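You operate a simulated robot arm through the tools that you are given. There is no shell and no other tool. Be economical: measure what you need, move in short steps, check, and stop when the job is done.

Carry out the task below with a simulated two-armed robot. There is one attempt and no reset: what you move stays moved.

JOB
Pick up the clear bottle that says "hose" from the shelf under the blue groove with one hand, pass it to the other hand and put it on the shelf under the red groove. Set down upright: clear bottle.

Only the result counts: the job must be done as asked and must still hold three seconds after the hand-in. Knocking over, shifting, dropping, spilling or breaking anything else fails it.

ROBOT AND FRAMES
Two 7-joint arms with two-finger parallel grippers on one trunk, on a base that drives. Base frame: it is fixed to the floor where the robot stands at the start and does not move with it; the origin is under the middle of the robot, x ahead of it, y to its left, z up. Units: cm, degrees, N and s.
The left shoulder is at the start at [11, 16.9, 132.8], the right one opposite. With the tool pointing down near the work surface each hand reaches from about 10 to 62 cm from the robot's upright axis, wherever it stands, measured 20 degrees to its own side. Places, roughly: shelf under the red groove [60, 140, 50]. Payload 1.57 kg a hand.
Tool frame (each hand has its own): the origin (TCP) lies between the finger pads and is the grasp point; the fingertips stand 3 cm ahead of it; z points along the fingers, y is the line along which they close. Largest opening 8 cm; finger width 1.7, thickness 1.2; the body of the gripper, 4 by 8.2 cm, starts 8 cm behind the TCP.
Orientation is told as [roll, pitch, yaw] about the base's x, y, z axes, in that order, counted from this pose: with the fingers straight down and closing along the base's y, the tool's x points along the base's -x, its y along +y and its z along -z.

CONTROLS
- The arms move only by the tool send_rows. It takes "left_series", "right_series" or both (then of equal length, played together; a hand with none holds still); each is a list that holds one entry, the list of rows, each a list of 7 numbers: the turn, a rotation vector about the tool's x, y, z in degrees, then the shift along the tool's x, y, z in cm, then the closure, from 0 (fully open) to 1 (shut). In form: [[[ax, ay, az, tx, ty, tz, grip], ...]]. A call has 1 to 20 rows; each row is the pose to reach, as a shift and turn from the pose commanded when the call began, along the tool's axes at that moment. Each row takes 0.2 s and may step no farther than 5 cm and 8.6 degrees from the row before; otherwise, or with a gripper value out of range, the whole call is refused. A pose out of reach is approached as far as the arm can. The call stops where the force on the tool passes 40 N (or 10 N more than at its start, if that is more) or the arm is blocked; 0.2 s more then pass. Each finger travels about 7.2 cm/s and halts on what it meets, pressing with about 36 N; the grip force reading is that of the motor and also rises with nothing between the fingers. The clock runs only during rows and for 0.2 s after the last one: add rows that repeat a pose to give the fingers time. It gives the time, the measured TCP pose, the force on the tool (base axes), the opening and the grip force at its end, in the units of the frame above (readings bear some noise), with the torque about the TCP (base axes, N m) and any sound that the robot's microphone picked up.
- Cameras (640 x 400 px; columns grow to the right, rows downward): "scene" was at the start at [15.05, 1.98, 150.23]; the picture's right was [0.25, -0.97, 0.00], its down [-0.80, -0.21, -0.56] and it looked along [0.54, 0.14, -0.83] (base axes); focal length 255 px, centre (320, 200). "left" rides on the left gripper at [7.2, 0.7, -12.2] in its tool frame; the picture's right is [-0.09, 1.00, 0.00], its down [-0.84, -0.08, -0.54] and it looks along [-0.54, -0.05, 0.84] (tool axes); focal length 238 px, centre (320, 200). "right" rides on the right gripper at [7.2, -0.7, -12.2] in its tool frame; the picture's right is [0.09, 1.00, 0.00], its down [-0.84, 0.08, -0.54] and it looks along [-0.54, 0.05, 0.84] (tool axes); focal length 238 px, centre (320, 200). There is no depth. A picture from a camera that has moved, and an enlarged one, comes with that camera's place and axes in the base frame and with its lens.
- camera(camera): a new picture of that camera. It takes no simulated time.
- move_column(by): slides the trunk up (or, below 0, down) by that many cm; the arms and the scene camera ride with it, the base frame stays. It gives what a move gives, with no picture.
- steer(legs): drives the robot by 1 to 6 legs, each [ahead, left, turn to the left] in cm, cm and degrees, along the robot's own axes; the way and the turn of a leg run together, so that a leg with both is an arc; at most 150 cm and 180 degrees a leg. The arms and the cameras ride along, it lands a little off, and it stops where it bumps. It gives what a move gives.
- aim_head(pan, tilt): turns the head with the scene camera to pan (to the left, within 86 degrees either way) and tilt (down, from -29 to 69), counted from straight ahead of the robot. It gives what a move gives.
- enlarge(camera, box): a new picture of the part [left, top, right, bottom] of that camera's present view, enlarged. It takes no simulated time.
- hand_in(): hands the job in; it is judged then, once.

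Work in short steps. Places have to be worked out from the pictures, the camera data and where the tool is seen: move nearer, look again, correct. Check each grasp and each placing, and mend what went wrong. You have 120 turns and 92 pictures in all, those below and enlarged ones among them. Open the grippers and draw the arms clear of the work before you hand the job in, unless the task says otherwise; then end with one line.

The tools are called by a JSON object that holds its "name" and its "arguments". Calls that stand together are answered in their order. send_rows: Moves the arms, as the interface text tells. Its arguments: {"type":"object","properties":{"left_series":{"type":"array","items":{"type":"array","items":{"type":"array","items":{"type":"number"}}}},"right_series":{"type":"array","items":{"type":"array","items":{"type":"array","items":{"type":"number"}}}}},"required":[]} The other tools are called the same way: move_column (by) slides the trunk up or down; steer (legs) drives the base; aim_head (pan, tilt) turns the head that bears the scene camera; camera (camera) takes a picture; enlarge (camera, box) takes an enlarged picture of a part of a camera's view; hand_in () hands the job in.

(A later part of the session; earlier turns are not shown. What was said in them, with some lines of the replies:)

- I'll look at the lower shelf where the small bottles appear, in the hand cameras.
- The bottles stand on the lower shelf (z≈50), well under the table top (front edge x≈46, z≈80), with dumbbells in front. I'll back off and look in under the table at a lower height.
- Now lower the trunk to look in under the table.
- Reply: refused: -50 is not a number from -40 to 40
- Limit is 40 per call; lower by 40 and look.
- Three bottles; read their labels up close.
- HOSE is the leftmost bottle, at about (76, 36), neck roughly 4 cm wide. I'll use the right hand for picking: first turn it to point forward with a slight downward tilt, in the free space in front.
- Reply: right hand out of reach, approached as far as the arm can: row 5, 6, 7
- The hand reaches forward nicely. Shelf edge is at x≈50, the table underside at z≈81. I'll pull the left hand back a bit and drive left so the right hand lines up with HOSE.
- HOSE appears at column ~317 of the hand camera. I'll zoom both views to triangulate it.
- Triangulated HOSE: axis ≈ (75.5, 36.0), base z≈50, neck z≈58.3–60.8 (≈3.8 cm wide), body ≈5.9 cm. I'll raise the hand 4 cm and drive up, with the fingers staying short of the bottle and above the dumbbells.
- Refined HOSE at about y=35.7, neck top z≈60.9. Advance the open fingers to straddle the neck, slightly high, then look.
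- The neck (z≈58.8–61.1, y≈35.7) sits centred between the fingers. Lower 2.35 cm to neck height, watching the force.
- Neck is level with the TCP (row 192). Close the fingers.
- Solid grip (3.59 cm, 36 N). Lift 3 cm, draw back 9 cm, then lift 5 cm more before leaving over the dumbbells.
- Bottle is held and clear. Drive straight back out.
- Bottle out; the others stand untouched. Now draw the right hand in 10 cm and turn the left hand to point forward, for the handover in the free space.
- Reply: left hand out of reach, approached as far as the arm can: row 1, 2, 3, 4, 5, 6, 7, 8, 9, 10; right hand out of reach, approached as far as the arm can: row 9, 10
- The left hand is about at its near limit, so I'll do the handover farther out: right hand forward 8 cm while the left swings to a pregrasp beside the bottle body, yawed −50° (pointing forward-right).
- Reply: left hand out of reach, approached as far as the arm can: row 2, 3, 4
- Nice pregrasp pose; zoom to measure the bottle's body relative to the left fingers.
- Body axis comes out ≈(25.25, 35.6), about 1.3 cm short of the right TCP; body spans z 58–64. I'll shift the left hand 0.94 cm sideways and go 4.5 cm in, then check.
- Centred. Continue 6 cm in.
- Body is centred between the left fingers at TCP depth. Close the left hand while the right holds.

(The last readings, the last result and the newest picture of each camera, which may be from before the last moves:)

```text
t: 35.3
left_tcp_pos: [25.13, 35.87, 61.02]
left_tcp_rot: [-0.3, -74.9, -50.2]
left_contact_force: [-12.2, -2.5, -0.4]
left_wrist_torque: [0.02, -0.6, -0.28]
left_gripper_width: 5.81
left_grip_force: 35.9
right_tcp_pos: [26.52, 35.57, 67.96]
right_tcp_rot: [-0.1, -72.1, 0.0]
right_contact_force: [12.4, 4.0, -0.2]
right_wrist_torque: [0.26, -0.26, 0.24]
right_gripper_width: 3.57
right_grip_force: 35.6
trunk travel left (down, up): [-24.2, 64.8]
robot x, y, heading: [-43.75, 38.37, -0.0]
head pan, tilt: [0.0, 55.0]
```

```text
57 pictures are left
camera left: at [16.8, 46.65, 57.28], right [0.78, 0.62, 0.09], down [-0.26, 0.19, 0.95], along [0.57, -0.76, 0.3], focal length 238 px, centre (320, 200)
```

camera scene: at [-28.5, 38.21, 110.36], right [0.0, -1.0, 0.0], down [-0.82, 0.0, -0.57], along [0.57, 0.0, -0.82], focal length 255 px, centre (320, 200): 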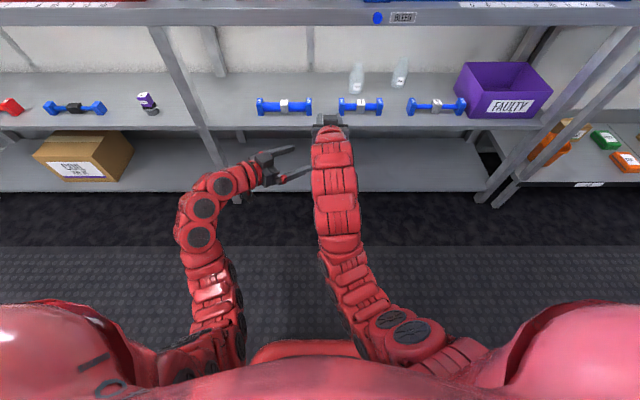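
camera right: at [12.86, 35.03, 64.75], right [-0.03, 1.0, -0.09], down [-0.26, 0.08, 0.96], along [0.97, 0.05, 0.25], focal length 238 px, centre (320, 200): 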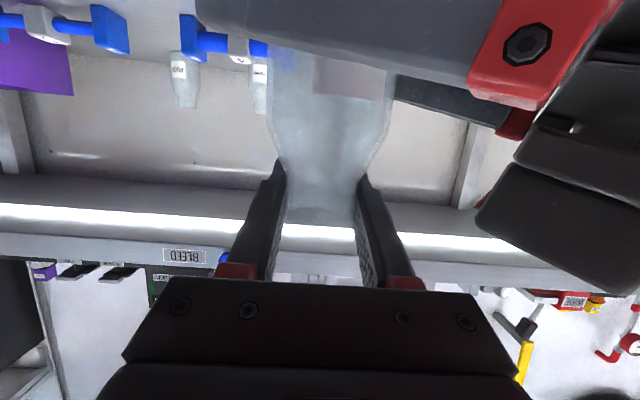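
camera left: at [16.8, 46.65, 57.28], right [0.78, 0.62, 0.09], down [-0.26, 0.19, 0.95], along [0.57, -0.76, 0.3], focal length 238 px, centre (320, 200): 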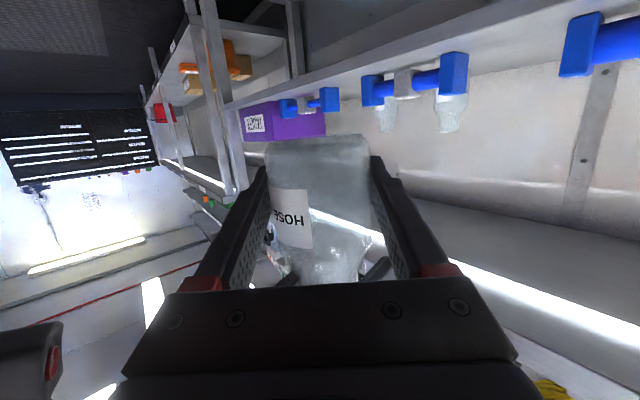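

Both hands grip (5.81 cm body). Release the right hand, giving it time, then check.

{"name": "send_rows", "arguments": {"right_series": [[[0, 0, 0, 0, 0, 0, 0.5], [0, 0, 0, 0, 0, 0, 0.3], [0, 0, 0, 0, 0, 0, 0.1], [0, 0, 0, 0, 0, 0, 0], [0, 0, 0, 0, 0, 0, 0]]]}}

{"name": "camera", "arguments": {"camera": "right"}}

```text
t: 36.5
left_tcp_pos: [24.98, 35.81, 61.13]
left_tcp_rot: [-0.1, -75.0, -50.1]
left_contact_force: [0.0, -0.2, 0.1]
left_wrist_torque: [-0.01, -0.02, 0.02]
left_gripper_width: 5.83
left_grip_force: 36.3
right_tcp_pos: [26.63, 35.5, 67.9]
right_tcp_rot: [0.1, -72.1, 0.0]
right_contact_force: [-0.1, -0.1, -0.2]
right_wrist_torque: [-0.02, -0.01, -0.02]
right_gripper_width: 8.02
right_grip_force: 0.0
trunk travel left (down, up): [-24.2, 64.8]
robot x, y, heading: [-44.0, 37.99, -0.1]
head pan, tilt: [0.0, 55.0]
```

```text
56 pictures are left
camera right: at [12.86, 35.03, 64.75], right [-0.03, 1.0, -0.09], down [-0.26, 0.08, 0.96], along [0.97, 0.05, 0.25], focal length 238 px, centre (320, 200)
```

right: 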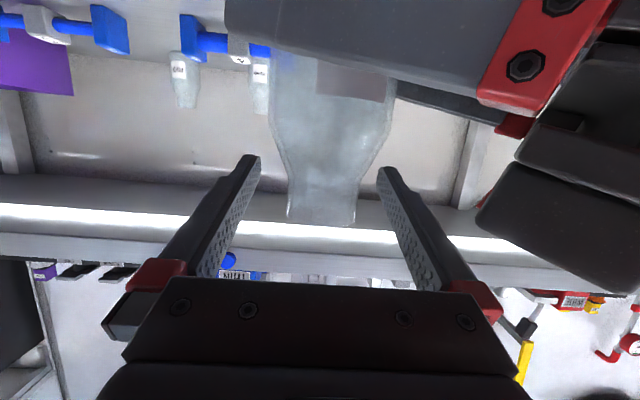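

Right hand released cleanly, left holds. Raise the right hand 7 cm off the neck then move it right/back away.

{"name": "send_rows", "arguments": {"right_series": [[[0, 0, 0, -1.9, 0, -0.62, 0], [0, 0, 0, -3.8, 0, -1.24, 0], [0, 0, 0, -6.66, 0, -2.16, 0], [0, 0, 0, -6.66, -4, -3.2, 0], [0, 0, 0, -6.66, -8, -4.2, 0], [0, 0, 0, -6.66, -12, -5.2, 0], [0, 0, 0, -6.66, -16, -6.2, 0]]]}}

{"name": "camera", "arguments": {"camera": "scene"}}

```text
t: 38.1
left_tcp_pos: [25.0, 35.91, 61.01]
left_tcp_rot: [0.0, -75.1, -50.0]
left_contact_force: [-0.6, -0.2, -0.4]
left_wrist_torque: [-0.03, 0.01, 0.03]
left_gripper_width: 5.79
left_grip_force: 36.2
right_tcp_pos: [23.49, 22.59, 75.97]
right_tcp_rot: [-0.1, -72.1, 0.0]
right_contact_force: [0.9, 0.1, -0.4]
right_wrist_torque: [0.01, -0.01, 0.01]
right_gripper_width: 8.02
right_grip_force: 0.0
right hand out of reach, approached as far as the arm can: row 7
trunk travel left (down, up): [-24.2, 64.8]
robot x, y, heading: [-43.73, 38.0, -0.3]
head pan, tilt: [0.0, 55.0]
```

```text
55 pictures are left
camera scene: at [-28.5, 38.21, 110.36], right [0.0, -1.0, 0.0], down [-0.82, 0.0, -0.57], along [0.57, 0.0, -0.82], focal length 255 px, centre (320, 200)
```

scene: 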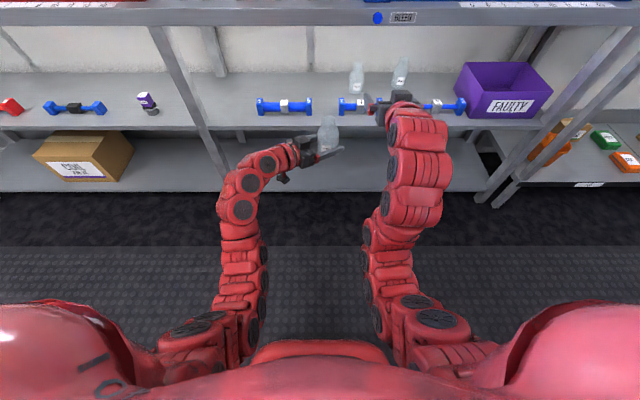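

Bottle stands upright in the left hand. Now fold the right hand back to its rest-like downward pose, and swing the left hand to point straight ahead.

{"name": "send_rows", "arguments": {"right_series": [[[0, 7.2, 0, 2.04, -0.6, -1.44, 0], [0, 14.4, 0, 4.08, -1.2, -2.88, 0], [0, 21.6, 0, 6.12, -1.8, -4.32, 0], [0, 28.8, 0, 8.16, -2.4, -5.76, 0], [0, 36, 0, 10.2, -3, -7.2, 0], [0, 43.2, 0, 12.24, -3.6, -8.64, 0], [0, 50.4, 0, 14.28, -4.2, -10.08, 0], [0, 57.6, 0, 16.32, -4.8, -11.52, 0], [0, 64.8, 0, 18.36, -5.4, -12.96, 0], [0, 72, 0, 20.4, -6, -14.4, 0]]], "left_series": [[[-4.83, 0, -1.295, 0.05, 1.09, -1.34, 0.55], [-9.66, 0, -2.59, 0.09, 2.19, -2.67, 0.55], [-14.49, 0, -3.885, 0.14, 3.28, -4.01, 0.55], [-19.32, 0, -5.18, 0.19, 4.37, -5.34, 0.55], [-24.15, 0, -6.475, 0.24, 5.47, -6.68, 0.55], [-28.98, 0, -7.77, 0.28, 6.56, -8.02, 0.55], [-33.81, 0, -9.065, 0.33, 7.65, -9.35, 0.55], [-38.64, 0, -10.36, 0.38, 8.74, -10.69, 0.55], [-43.47, 0, -11.655, 0.42, 9.84, -12.02, 0.55], [-48.3, 0, -12.95, 0.47, 10.93, -13.36, 0.55]]]}}

{"name": "aim_head", "arguments": {"pan": 20, "tilt": 40}}

{"name": "camera", "arguments": {"camera": "scene"}}

```text
t: 40.3
left_tcp_pos: [24.97, 52.9, 63.94]
left_tcp_rot: [0.0, -74.9, 0.0]
left_contact_force: [-0.2, -0.2, 0.1]
left_wrist_torque: [-0.02, -0.02, 0.01]
left_gripper_width: 5.8
left_grip_force: 35.7
right_tcp_pos: [1.72, 19.27, 59.84]
right_tcp_rot: [-4.3, -13.2, 2.4]
right_contact_force: [1.3, -0.4, 0.1]
right_wrist_torque: [-0.02, -0.02, 0.0]
right_gripper_width: 8.0
right_grip_force: 0.1
right hand out of reach, approached as far as the arm can: row 1, 2, 6, 7, 8, 9, 10
trunk travel left (down, up): [-24.2, 64.8]
robot x, y, heading: [-44.23, 38.27, 0.1]
head pan, tilt: [0.0, 55.0]
```

```text
t: 41.1
left_tcp_pos: [25.22, 52.91, 64.06]
left_tcp_rot: [0.0, -75.0, -0.1]
left_contact_force: [-0.1, 0.7, -0.6]
left_wrist_torque: [0.0, 0.03, 0.01]
left_gripper_width: 5.85
left_grip_force: 35.7
right_tcp_pos: [1.76, 19.3, 59.81]
right_tcp_rot: [-4.3, -13.4, 2.4]
right_contact_force: [-1.1, 0.0, 0.8]
right_wrist_torque: [0.0, -0.01, 0.01]
right_gripper_width: 8.0
right_grip_force: 0.0
trunk travel left (down, up): [-24.2, 64.8]
robot x, y, heading: [-44.08, 38.02, -0.1]
head pan, tilt: [20.0, 40.0]
```

```text
54 pictures are left
camera scene: at [-27.72, 41.11, 112.42], right [0.34, -0.94, 0.0], down [-0.61, -0.22, -0.77], along [0.72, 0.26, -0.64], focal length 255 px, centre (320, 200)
```

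scene: 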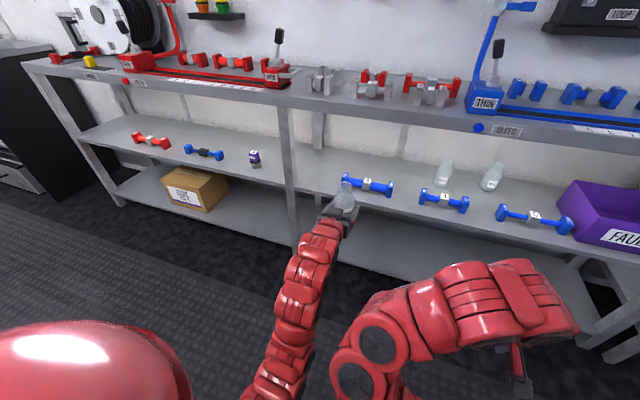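

Good. Drive left to the red bay (target y≈147), staying well back from the shelves.

{"name": "steer", "arguments": {"legs": [[0, 94, 0]]}}

{"name": "aim_head", "arguments": {"pan": 0, "tilt": 35}}

{"name": "camera", "arguments": {"camera": "scene"}}

{"name": "camera", "arguments": {"camera": "left"}}

```text
t: 46.0
left_tcp_pos: [25.3, 145.75, 63.9]
left_tcp_rot: [0.1, -74.9, -0.2]
left_contact_force: [-0.4, 0.1, -1.1]
left_wrist_torque: [0.01, -0.01, 0.0]
left_gripper_width: 5.84
left_grip_force: 35.6
right_tcp_pos: [1.99, 112.15, 59.63]
right_tcp_rot: [-4.4, -13.2, 2.3]
right_contact_force: [-0.4, -0.5, 0.1]
right_wrist_torque: [0.02, -0.02, -0.01]
right_gripper_width: 7.99
right_grip_force: 0.0
trunk travel left (down, up): [-24.2, 64.8]
robot x, y, heading: [-44.02, 131.2, -0.2]
head pan, tilt: [20.0, 40.0]
```

```text
t: 46.8
left_tcp_pos: [25.33, 145.76, 64.02]
left_tcp_rot: [0.1, -75.0, -0.2]
left_contact_force: [0.0, -0.2, -0.6]
left_wrist_torque: [-0.01, -0.01, 0.01]
left_gripper_width: 5.81
left_grip_force: 36.4
right_tcp_pos: [1.96, 112.11, 59.77]
right_tcp_rot: [-4.3, -13.1, 2.2]
right_contact_force: [0.1, 1.0, -0.8]
right_wrist_torque: [0.01, -0.04, 0.04]
right_gripper_width: 7.98
right_grip_force: 0.1
trunk travel left (down, up): [-24.2, 64.8]
robot x, y, heading: [-43.58, 131.19, -0.3]
head pan, tilt: [0.0, 35.0]
```

```text
53 pictures are left
camera scene: at [-26.67, 131.19, 113.18], right [0.0, -1.0, 0.0], down [-0.57, 0.0, -0.82], along [0.82, 0.0, -0.57], focal length 255 px, centre (320, 200)
```

scene: 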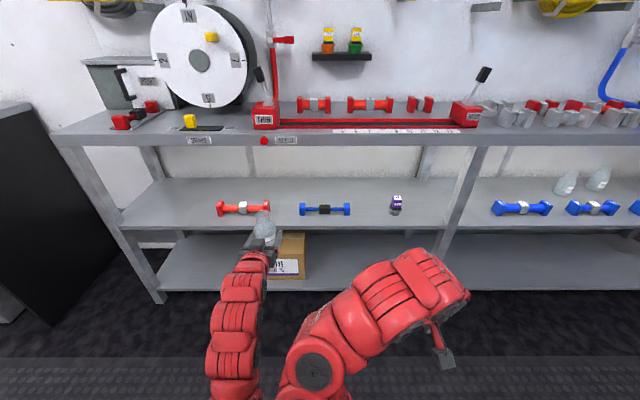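

```text
52 pictures are left
camera left: at [11.74, 146.45, 60.23], right [0.03, 1.0, 0.09], down [-0.31, -0.08, 0.95], along [0.95, -0.05, 0.3], focal length 238 px, centre (320, 200)
```

left: 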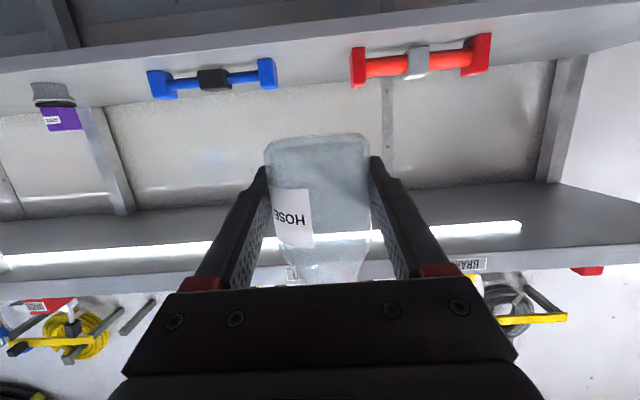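

Gap between the purple jar (y≈101) and blue dumbbell (y≈119–139) is roomy and directly under the red groove (y≈81–151): target (56, ~111.5). Drive right ~34 cm and check.

{"name": "steer", "arguments": {"legs": [[0, -34.3, 0]]}}

{"name": "camera", "arguments": {"camera": "scene"}}

{"name": "camera", "arguments": {"camera": "left"}}

```text
t: 49.1
left_tcp_pos: [25.36, 111.29, 64.09]
left_tcp_rot: [0.1, -75.0, -0.3]
left_contact_force: [-0.1, 0.4, -0.4]
left_wrist_torque: [0.02, 0.0, 0.02]
left_gripper_width: 5.78
left_grip_force: 36.2
right_tcp_pos: [1.84, 77.57, 59.8]
right_tcp_rot: [-4.3, -13.2, 2.1]
right_contact_force: [0.3, 0.0, -0.4]
right_wrist_torque: [-0.01, -0.01, -0.01]
right_gripper_width: 8.01
right_grip_force: 0.0
trunk travel left (down, up): [-24.2, 64.8]
robot x, y, heading: [-43.87, 96.73, -0.4]
head pan, tilt: [0.0, 35.0]
```

```text
51 pictures are left
camera scene: at [-26.81, 96.71, 113.18], right [0.0, -1.0, 0.0], down [-0.57, 0.0, -0.82], along [0.82, 0.0, -0.57], focal length 255 px, centre (320, 200)
```

scene: 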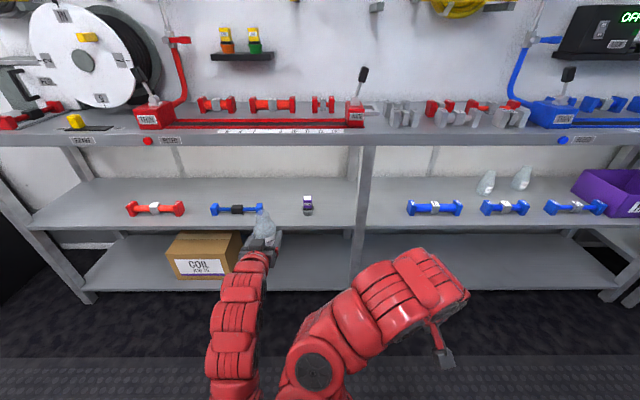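

```text
50 pictures are left
camera left: at [11.62, 111.95, 60.24], right [0.03, 1.0, 0.09], down [-0.31, -0.08, 0.95], along [0.95, -0.05, 0.3], focal length 238 px, centre (320, 200)
```

left: 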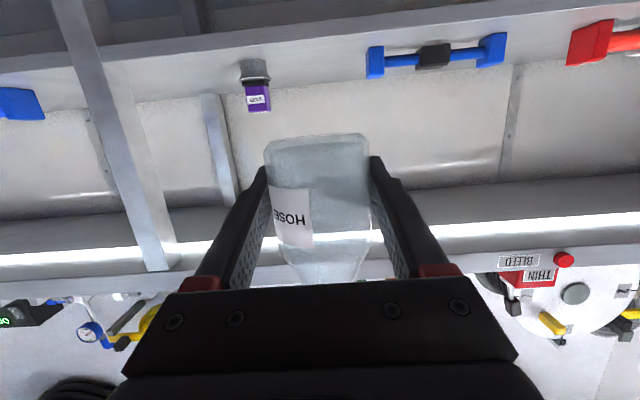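

Gap is y 103.7–119.3, the bottle at 111.3 is centred. Drive ahead 30 cm with the bottle base at z≈61, well clear of everything.

{"name": "steer", "arguments": {"legs": [[30.5, 0.2, 0]]}}

{"name": "camera", "arguments": {"camera": "scene"}}

{"name": "camera", "arguments": {"camera": "left"}}

```text
t: 51.1
left_tcp_pos: [55.4, 111.17, 63.87]
left_tcp_rot: [0.0, -75.0, -0.3]
left_contact_force: [-0.3, 0.2, -1.1]
left_wrist_torque: [-0.02, 0.0, -0.01]
left_gripper_width: 5.8
left_grip_force: 36.2
right_tcp_pos: [32.0, 77.65, 59.74]
right_tcp_rot: [-4.2, -13.1, 1.9]
right_contact_force: [0.3, 0.2, 0.4]
right_wrist_torque: [0.03, -0.06, -0.01]
right_gripper_width: 8.01
right_grip_force: 0.0
trunk travel left (down, up): [-24.2, 64.8]
robot x, y, heading: [-13.5, 96.72, -0.4]
head pan, tilt: [0.0, 35.0]
```

```text
49 pictures are left
camera scene: at [3.38, 96.74, 113.18], right [-0.01, -1.0, 0.0], down [-0.57, 0.0, -0.82], along [0.82, -0.01, -0.57], focal length 255 px, centre (320, 200)
```

scene: 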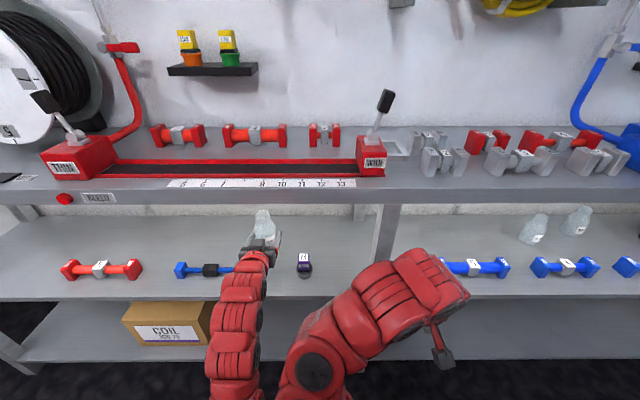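

```text
48 pictures are left
camera left: at [41.82, 111.9, 60.21], right [0.03, 1.0, 0.09], down [-0.31, -0.08, 0.95], along [0.95, -0.06, 0.3], focal length 238 px, centre (320, 200)
```

left: 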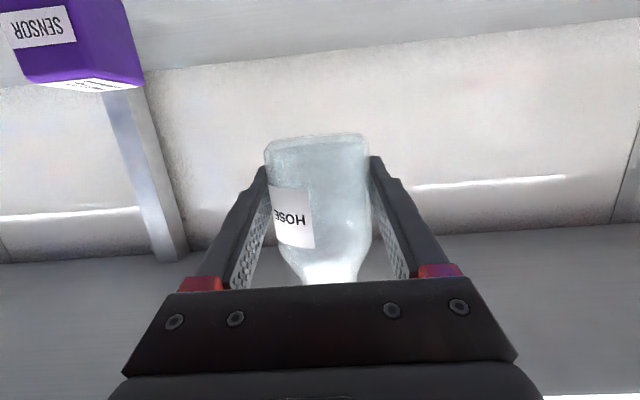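

Lower the bottle: 9 cm down (and 1 cm deeper), leaving about 2 cm above the shelf.

{"name": "send_rows", "arguments": {"left_series": [[[0, 0, 0, 1.2, 0, 0.85, 0.55], [0, 0, 0, 2.67, 0.1, 1.75, 0.55], [0, 0, 0, 4.12, 0.2, 2.15, 0.55], [0, 0, 0, 5.57, 0.3, 2.52, 0.55], [0, 0, 0, 7.0, 0.3, 2.9, 0.55], [0, 0, 0, 8.43, 0.3, 3.3, 0.55]]]}}

{"name": "camera", "arguments": {"camera": "left"}}

{"name": "enlarge", "arguments": {"camera": "scene", "box": [160, 190, 352, 310]}}

```text
t: 52.5
left_tcp_pos: [56.29, 111.48, 54.92]
left_tcp_rot: [0.0, -75.0, -0.4]
left_contact_force: [-0.2, -0.5, 0.0]
left_wrist_torque: [-0.02, 0.02, -0.02]
left_gripper_width: 5.8
left_grip_force: 35.5
right_tcp_pos: [31.93, 77.66, 59.86]
right_tcp_rot: [-4.3, -13.2, 2.0]
right_contact_force: [-0.4, 0.6, 0.1]
right_wrist_torque: [0.02, -0.04, 0.0]
right_gripper_width: 7.98
right_grip_force: 0.1
trunk travel left (down, up): [-24.2, 64.8]
robot x, y, heading: [-13.59, 96.74, -0.4]
head pan, tilt: [0.0, 35.0]
```

```text
47 pictures are left
camera left: at [42.78, 112.19, 51.23], right [0.03, 1.0, 0.09], down [-0.31, -0.08, 0.95], along [0.95, -0.06, 0.3], focal length 238 px, centre (320, 200)
```

left: 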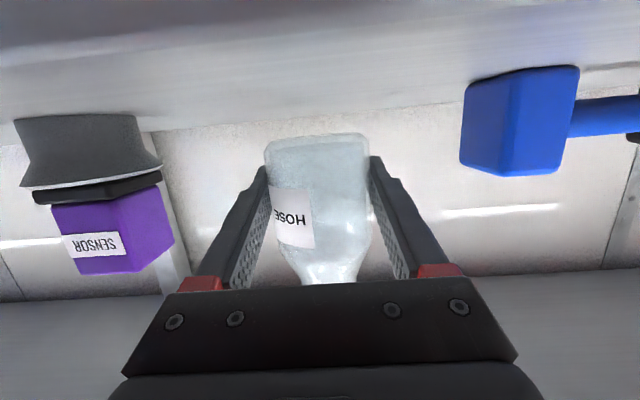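

```text
3.33 times, centred on (256, 250) of scene
camera zoom: at [3.35, 96.74, 113.18], right [-0.01, -1.0, 0.0], down [-0.57, 0.0, -0.82], along [0.82, -0.01, -0.57], focal length 851 px, centre (533, 33)
```

zoom: 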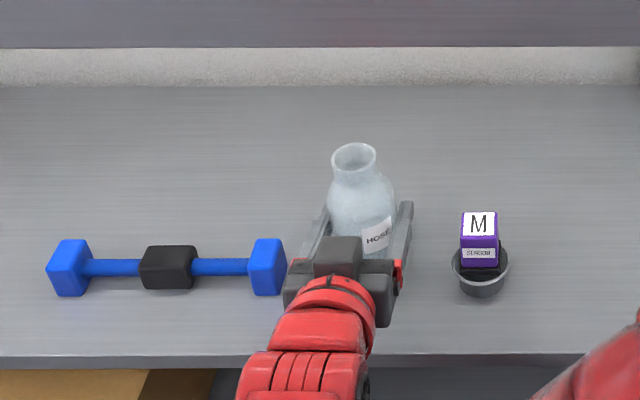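

Clear on both sides. Lower gently 1.5 cm, then feel for contact.

{"name": "send_rows", "arguments": {"left_series": [[[0, 0, 0, 0.48, 0, 0.13, 0.55], [0, 0, 0, 0.97, 0, 0.26, 0.55], [0, 0, 0, 1.45, 0, 0.39, 0.55], [0, 0, 0, 1.45, 0, 0.39, 0.55]]]}}

{"name": "send_rows", "arguments": {"left_series": [[[0, 0, 0, 0.24, 0, 0.06, 0.55], [0, 0, 0, 0.24, 0, 0.06, 0.55]]]}}

{"name": "camera", "arguments": {"camera": "left"}}

```text
t: 53.5
left_tcp_pos: [56.41, 111.57, 53.47]
left_tcp_rot: [-0.1, -75.1, -0.5]
left_contact_force: [0.0, 0.0, -0.3]
left_wrist_torque: [-0.01, 0.0, -0.03]
left_gripper_width: 5.84
left_grip_force: 36.3
right_tcp_pos: [31.97, 77.66, 59.88]
right_tcp_rot: [-4.3, -13.2, 2.1]
right_contact_force: [0.4, -0.2, 0.8]
right_wrist_torque: [-0.01, -0.02, -0.03]
right_gripper_width: 8.0
right_grip_force: 0.0
trunk travel left (down, up): [-24.2, 64.8]
robot x, y, heading: [-13.41, 96.65, -0.4]
head pan, tilt: [0.0, 35.0]
```

```text
t: 54.1
left_tcp_pos: [56.52, 111.62, 53.29]
left_tcp_rot: [0.0, -75.0, -0.4]
left_contact_force: [-0.3, -0.1, -1.0]
left_wrist_torque: [-0.01, 0.03, 0.0]
left_gripper_width: 5.79
left_grip_force: 36.2
right_tcp_pos: [32.11, 77.7, 59.75]
right_tcp_rot: [-4.3, -13.2, 2.1]
right_contact_force: [0.3, -0.3, 0.7]
right_wrist_torque: [-0.01, 0.01, 0.02]
right_gripper_width: 7.99
right_grip_force: 0.1
trunk travel left (down, up): [-24.2, 64.8]
robot x, y, heading: [-13.65, 96.48, -0.4]
head pan, tilt: [0.0, 35.0]
```

```text
45 pictures are left
camera left: at [42.8, 112.21, 49.48], right [0.03, 1.0, 0.09], down [-0.31, -0.08, 0.95], along [0.95, -0.06, 0.3], focal length 238 px, centre (320, 200)
```

left: 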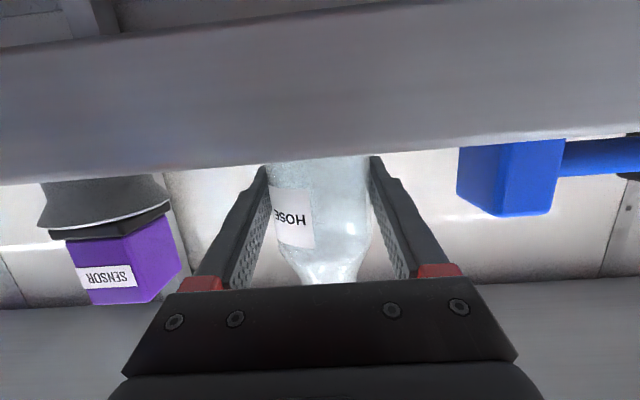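

Still no contact at TCP z≈53.2. Keep lowering in 0.25 cm steps.

{"name": "send_rows", "arguments": {"left_series": [[[0, 0, 0, 0.24, 0, 0.06, 0.55], [0, 0, 0, 0.24, 0, 0.06, 0.55]]]}}

{"name": "send_rows", "arguments": {"left_series": [[[0, 0, 0, 0.2, 0, 0.05, 0.55], [0, 0, 0, 0.2, 0, 0.05, 0.55]]]}}

```text
t: 54.7
left_tcp_pos: [56.39, 111.58, 53.22]
left_tcp_rot: [0.0, -75.2, -0.5]
left_contact_force: [1.6, 0.7, 5.5]
left_wrist_torque: [0.2, -0.04, -0.05]
left_gripper_width: 5.81
left_grip_force: 35.7
right_tcp_pos: [31.97, 77.64, 59.74]
right_tcp_rot: [-4.3, -13.3, 2.1]
right_contact_force: [0.1, 0.0, -0.1]
right_wrist_torque: [-0.03, 0.0, -0.02]
right_gripper_width: 7.99
right_grip_force: 0.1
trunk travel left (down, up): [-24.2, 64.8]
robot x, y, heading: [-13.77, 96.56, -0.1]
head pan, tilt: [0.0, 35.0]
```

```text
t: 55.3
left_tcp_pos: [56.4, 111.63, 53.1]
left_tcp_rot: [0.2, -75.3, -0.3]
left_contact_force: [3.2, 1.9, 15.9]
left_wrist_torque: [0.37, 0.11, -0.11]
left_gripper_width: 5.8
left_grip_force: 35.7
right_tcp_pos: [31.97, 77.72, 59.78]
right_tcp_rot: [-4.3, -13.3, 2.1]
right_contact_force: [-0.7, 0.2, 0.9]
right_wrist_torque: [0.01, 0.02, 0.03]
right_gripper_width: 8.01
right_grip_force: 0.0
trunk travel left (down, up): [-24.2, 64.8]
robot x, y, heading: [-13.66, 96.91, -0.5]
head pan, tilt: [0.0, 35.0]
```

Contact (16 N). Ease up 0.15 cm and open the left fingers.

{"name": "send_rows", "arguments": {"left_series": [[[0, 0, 0, -0.15, 0, -0.04, 0.55], [0, 0, 0, -0.15, 0, -0.04, 0.25], [0, 0, 0, -0.15, 0, -0.04, 0.15], [0, 0, 0, -0.15, 0, -0.04, 0], [0, 0, 0, -0.15, 0, -0.04, 0]]]}}

{"name": "camera", "arguments": {"camera": "left"}}

```text
t: 56.5
left_tcp_pos: [56.38, 111.36, 52.93]
left_tcp_rot: [0.0, -74.9, -0.4]
left_contact_force: [-0.1, -0.4, -0.4]
left_wrist_torque: [0.01, 0.02, 0.0]
left_gripper_width: 7.99
left_grip_force: 0.1
right_tcp_pos: [32.02, 77.65, 59.77]
right_tcp_rot: [-4.3, -13.2, 2.2]
right_contact_force: [-0.2, -0.7, 0.1]
right_wrist_torque: [-0.04, 0.02, 0.02]
right_gripper_width: 8.0
right_grip_force: 0.1
trunk travel left (down, up): [-24.2, 64.8]
robot x, y, heading: [-13.91, 96.17, -0.5]
head pan, tilt: [0.0, 35.0]
```

```text
44 pictures are left
camera left: at [42.77, 112.16, 49.19], right [0.03, 1.0, 0.09], down [-0.31, -0.08, 0.95], along [0.95, -0.06, 0.3], focal length 238 px, centre (320, 200)
```

left: 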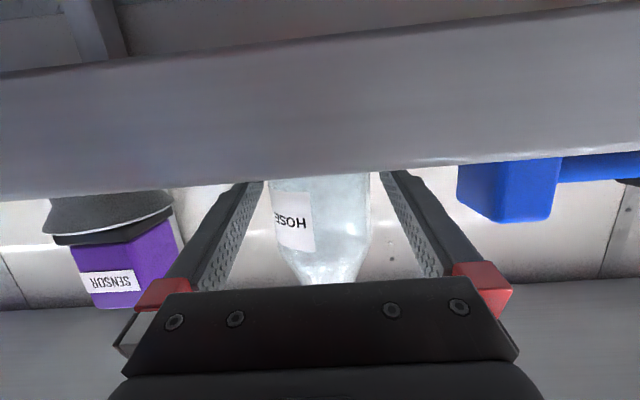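

Released and both fingers clear. Withdraw straight back with the arm, then look.

{"name": "send_rows", "arguments": {"left_series": [[[0, 0, 0, 0.26, 0, -0.97, 0], [0, 0, 0, 0.52, 0, -1.93, 0], [0, 0, 0, 1.04, 0, -3.86, 0], [0, 0, 0, 1.55, 0, -5.8, 0], [0, 0, 0, 2.07, 0, -7.73, 0]]]}}

{"name": "steer", "arguments": {"legs": [[-30, 0, 0]]}}

{"name": "camera", "arguments": {"camera": "scene"}}

{"name": "camera", "arguments": {"camera": "left"}}

```text
t: 57.7
left_tcp_pos: [48.41, 111.62, 52.8]
left_tcp_rot: [0.1, -74.9, -0.4]
left_contact_force: [0.1, -0.1, -0.4]
left_wrist_torque: [-0.03, 0.0, -0.01]
left_gripper_width: 8.01
left_grip_force: 0.0
right_tcp_pos: [31.95, 77.72, 59.81]
right_tcp_rot: [-4.2, -13.2, 2.2]
right_contact_force: [0.0, -0.1, -0.8]
right_wrist_torque: [-0.01, -0.02, 0.01]
right_gripper_width: 7.97
right_grip_force: 0.0
trunk travel left (down, up): [-24.2, 64.8]
robot x, y, heading: [-13.28, 96.49, -0.6]
head pan, tilt: [0.0, 35.0]
```

```text
t: 59.8
left_tcp_pos: [18.33, 111.87, 52.99]
left_tcp_rot: [0.1, -75.0, -0.3]
left_contact_force: [0.4, -0.2, -0.9]
left_wrist_torque: [-0.01, -0.01, 0.02]
left_gripper_width: 8.0
left_grip_force: 0.0
right_tcp_pos: [1.9, 77.93, 59.77]
right_tcp_rot: [-4.2, -13.2, 2.2]
right_contact_force: [1.2, 1.2, 0.7]
right_wrist_torque: [-0.01, 0.0, 0.04]
right_gripper_width: 8.01
right_grip_force: 0.1
trunk travel left (down, up): [-24.2, 64.8]
robot x, y, heading: [-43.61, 96.94, -0.1]
head pan, tilt: [0.0, 35.0]
```

```text
43 pictures are left
camera scene: at [-26.75, 96.94, 113.19], right [0.0, -1.0, 0.0], down [-0.57, 0.0, -0.82], along [0.82, 0.0, -0.57], focal length 255 px, centre (320, 200)
```

scene: 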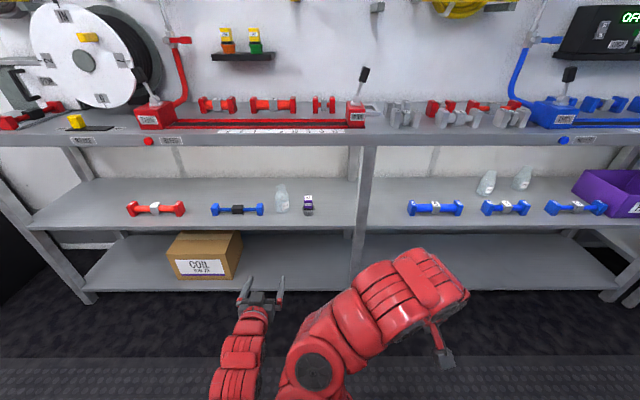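

```text
42 pictures are left
camera left: at [4.7, 112.48, 49.2], right [0.03, 1.0, 0.09], down [-0.31, -0.08, 0.95], along [0.95, -0.05, 0.3], focal length 238 px, centre (320, 200)
```

left: 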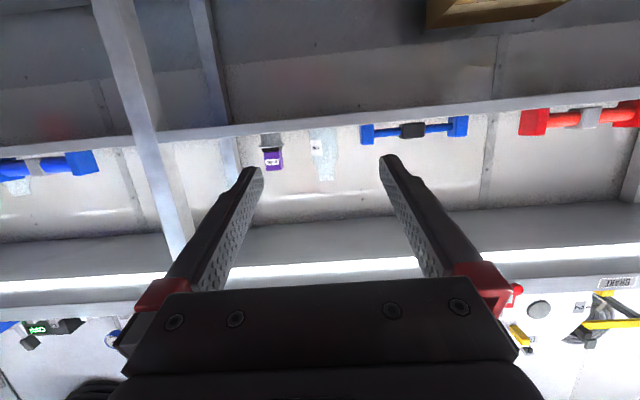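

The HOSE bottle stands upright on the shelf under the red groove, nothing else has moved, and both grippers are open and clear. Hand in.

{"name": "hand_in", "arguments": {}}

```text
The job is handed in.
```

The "hose" bottle was picked up with the right hand, passed to the left, and now stands upright on the shelf under the red groove, between the purple jar and the blue dumbbell. In the last pictures nothing else had moved, and both grippers are open and clear.
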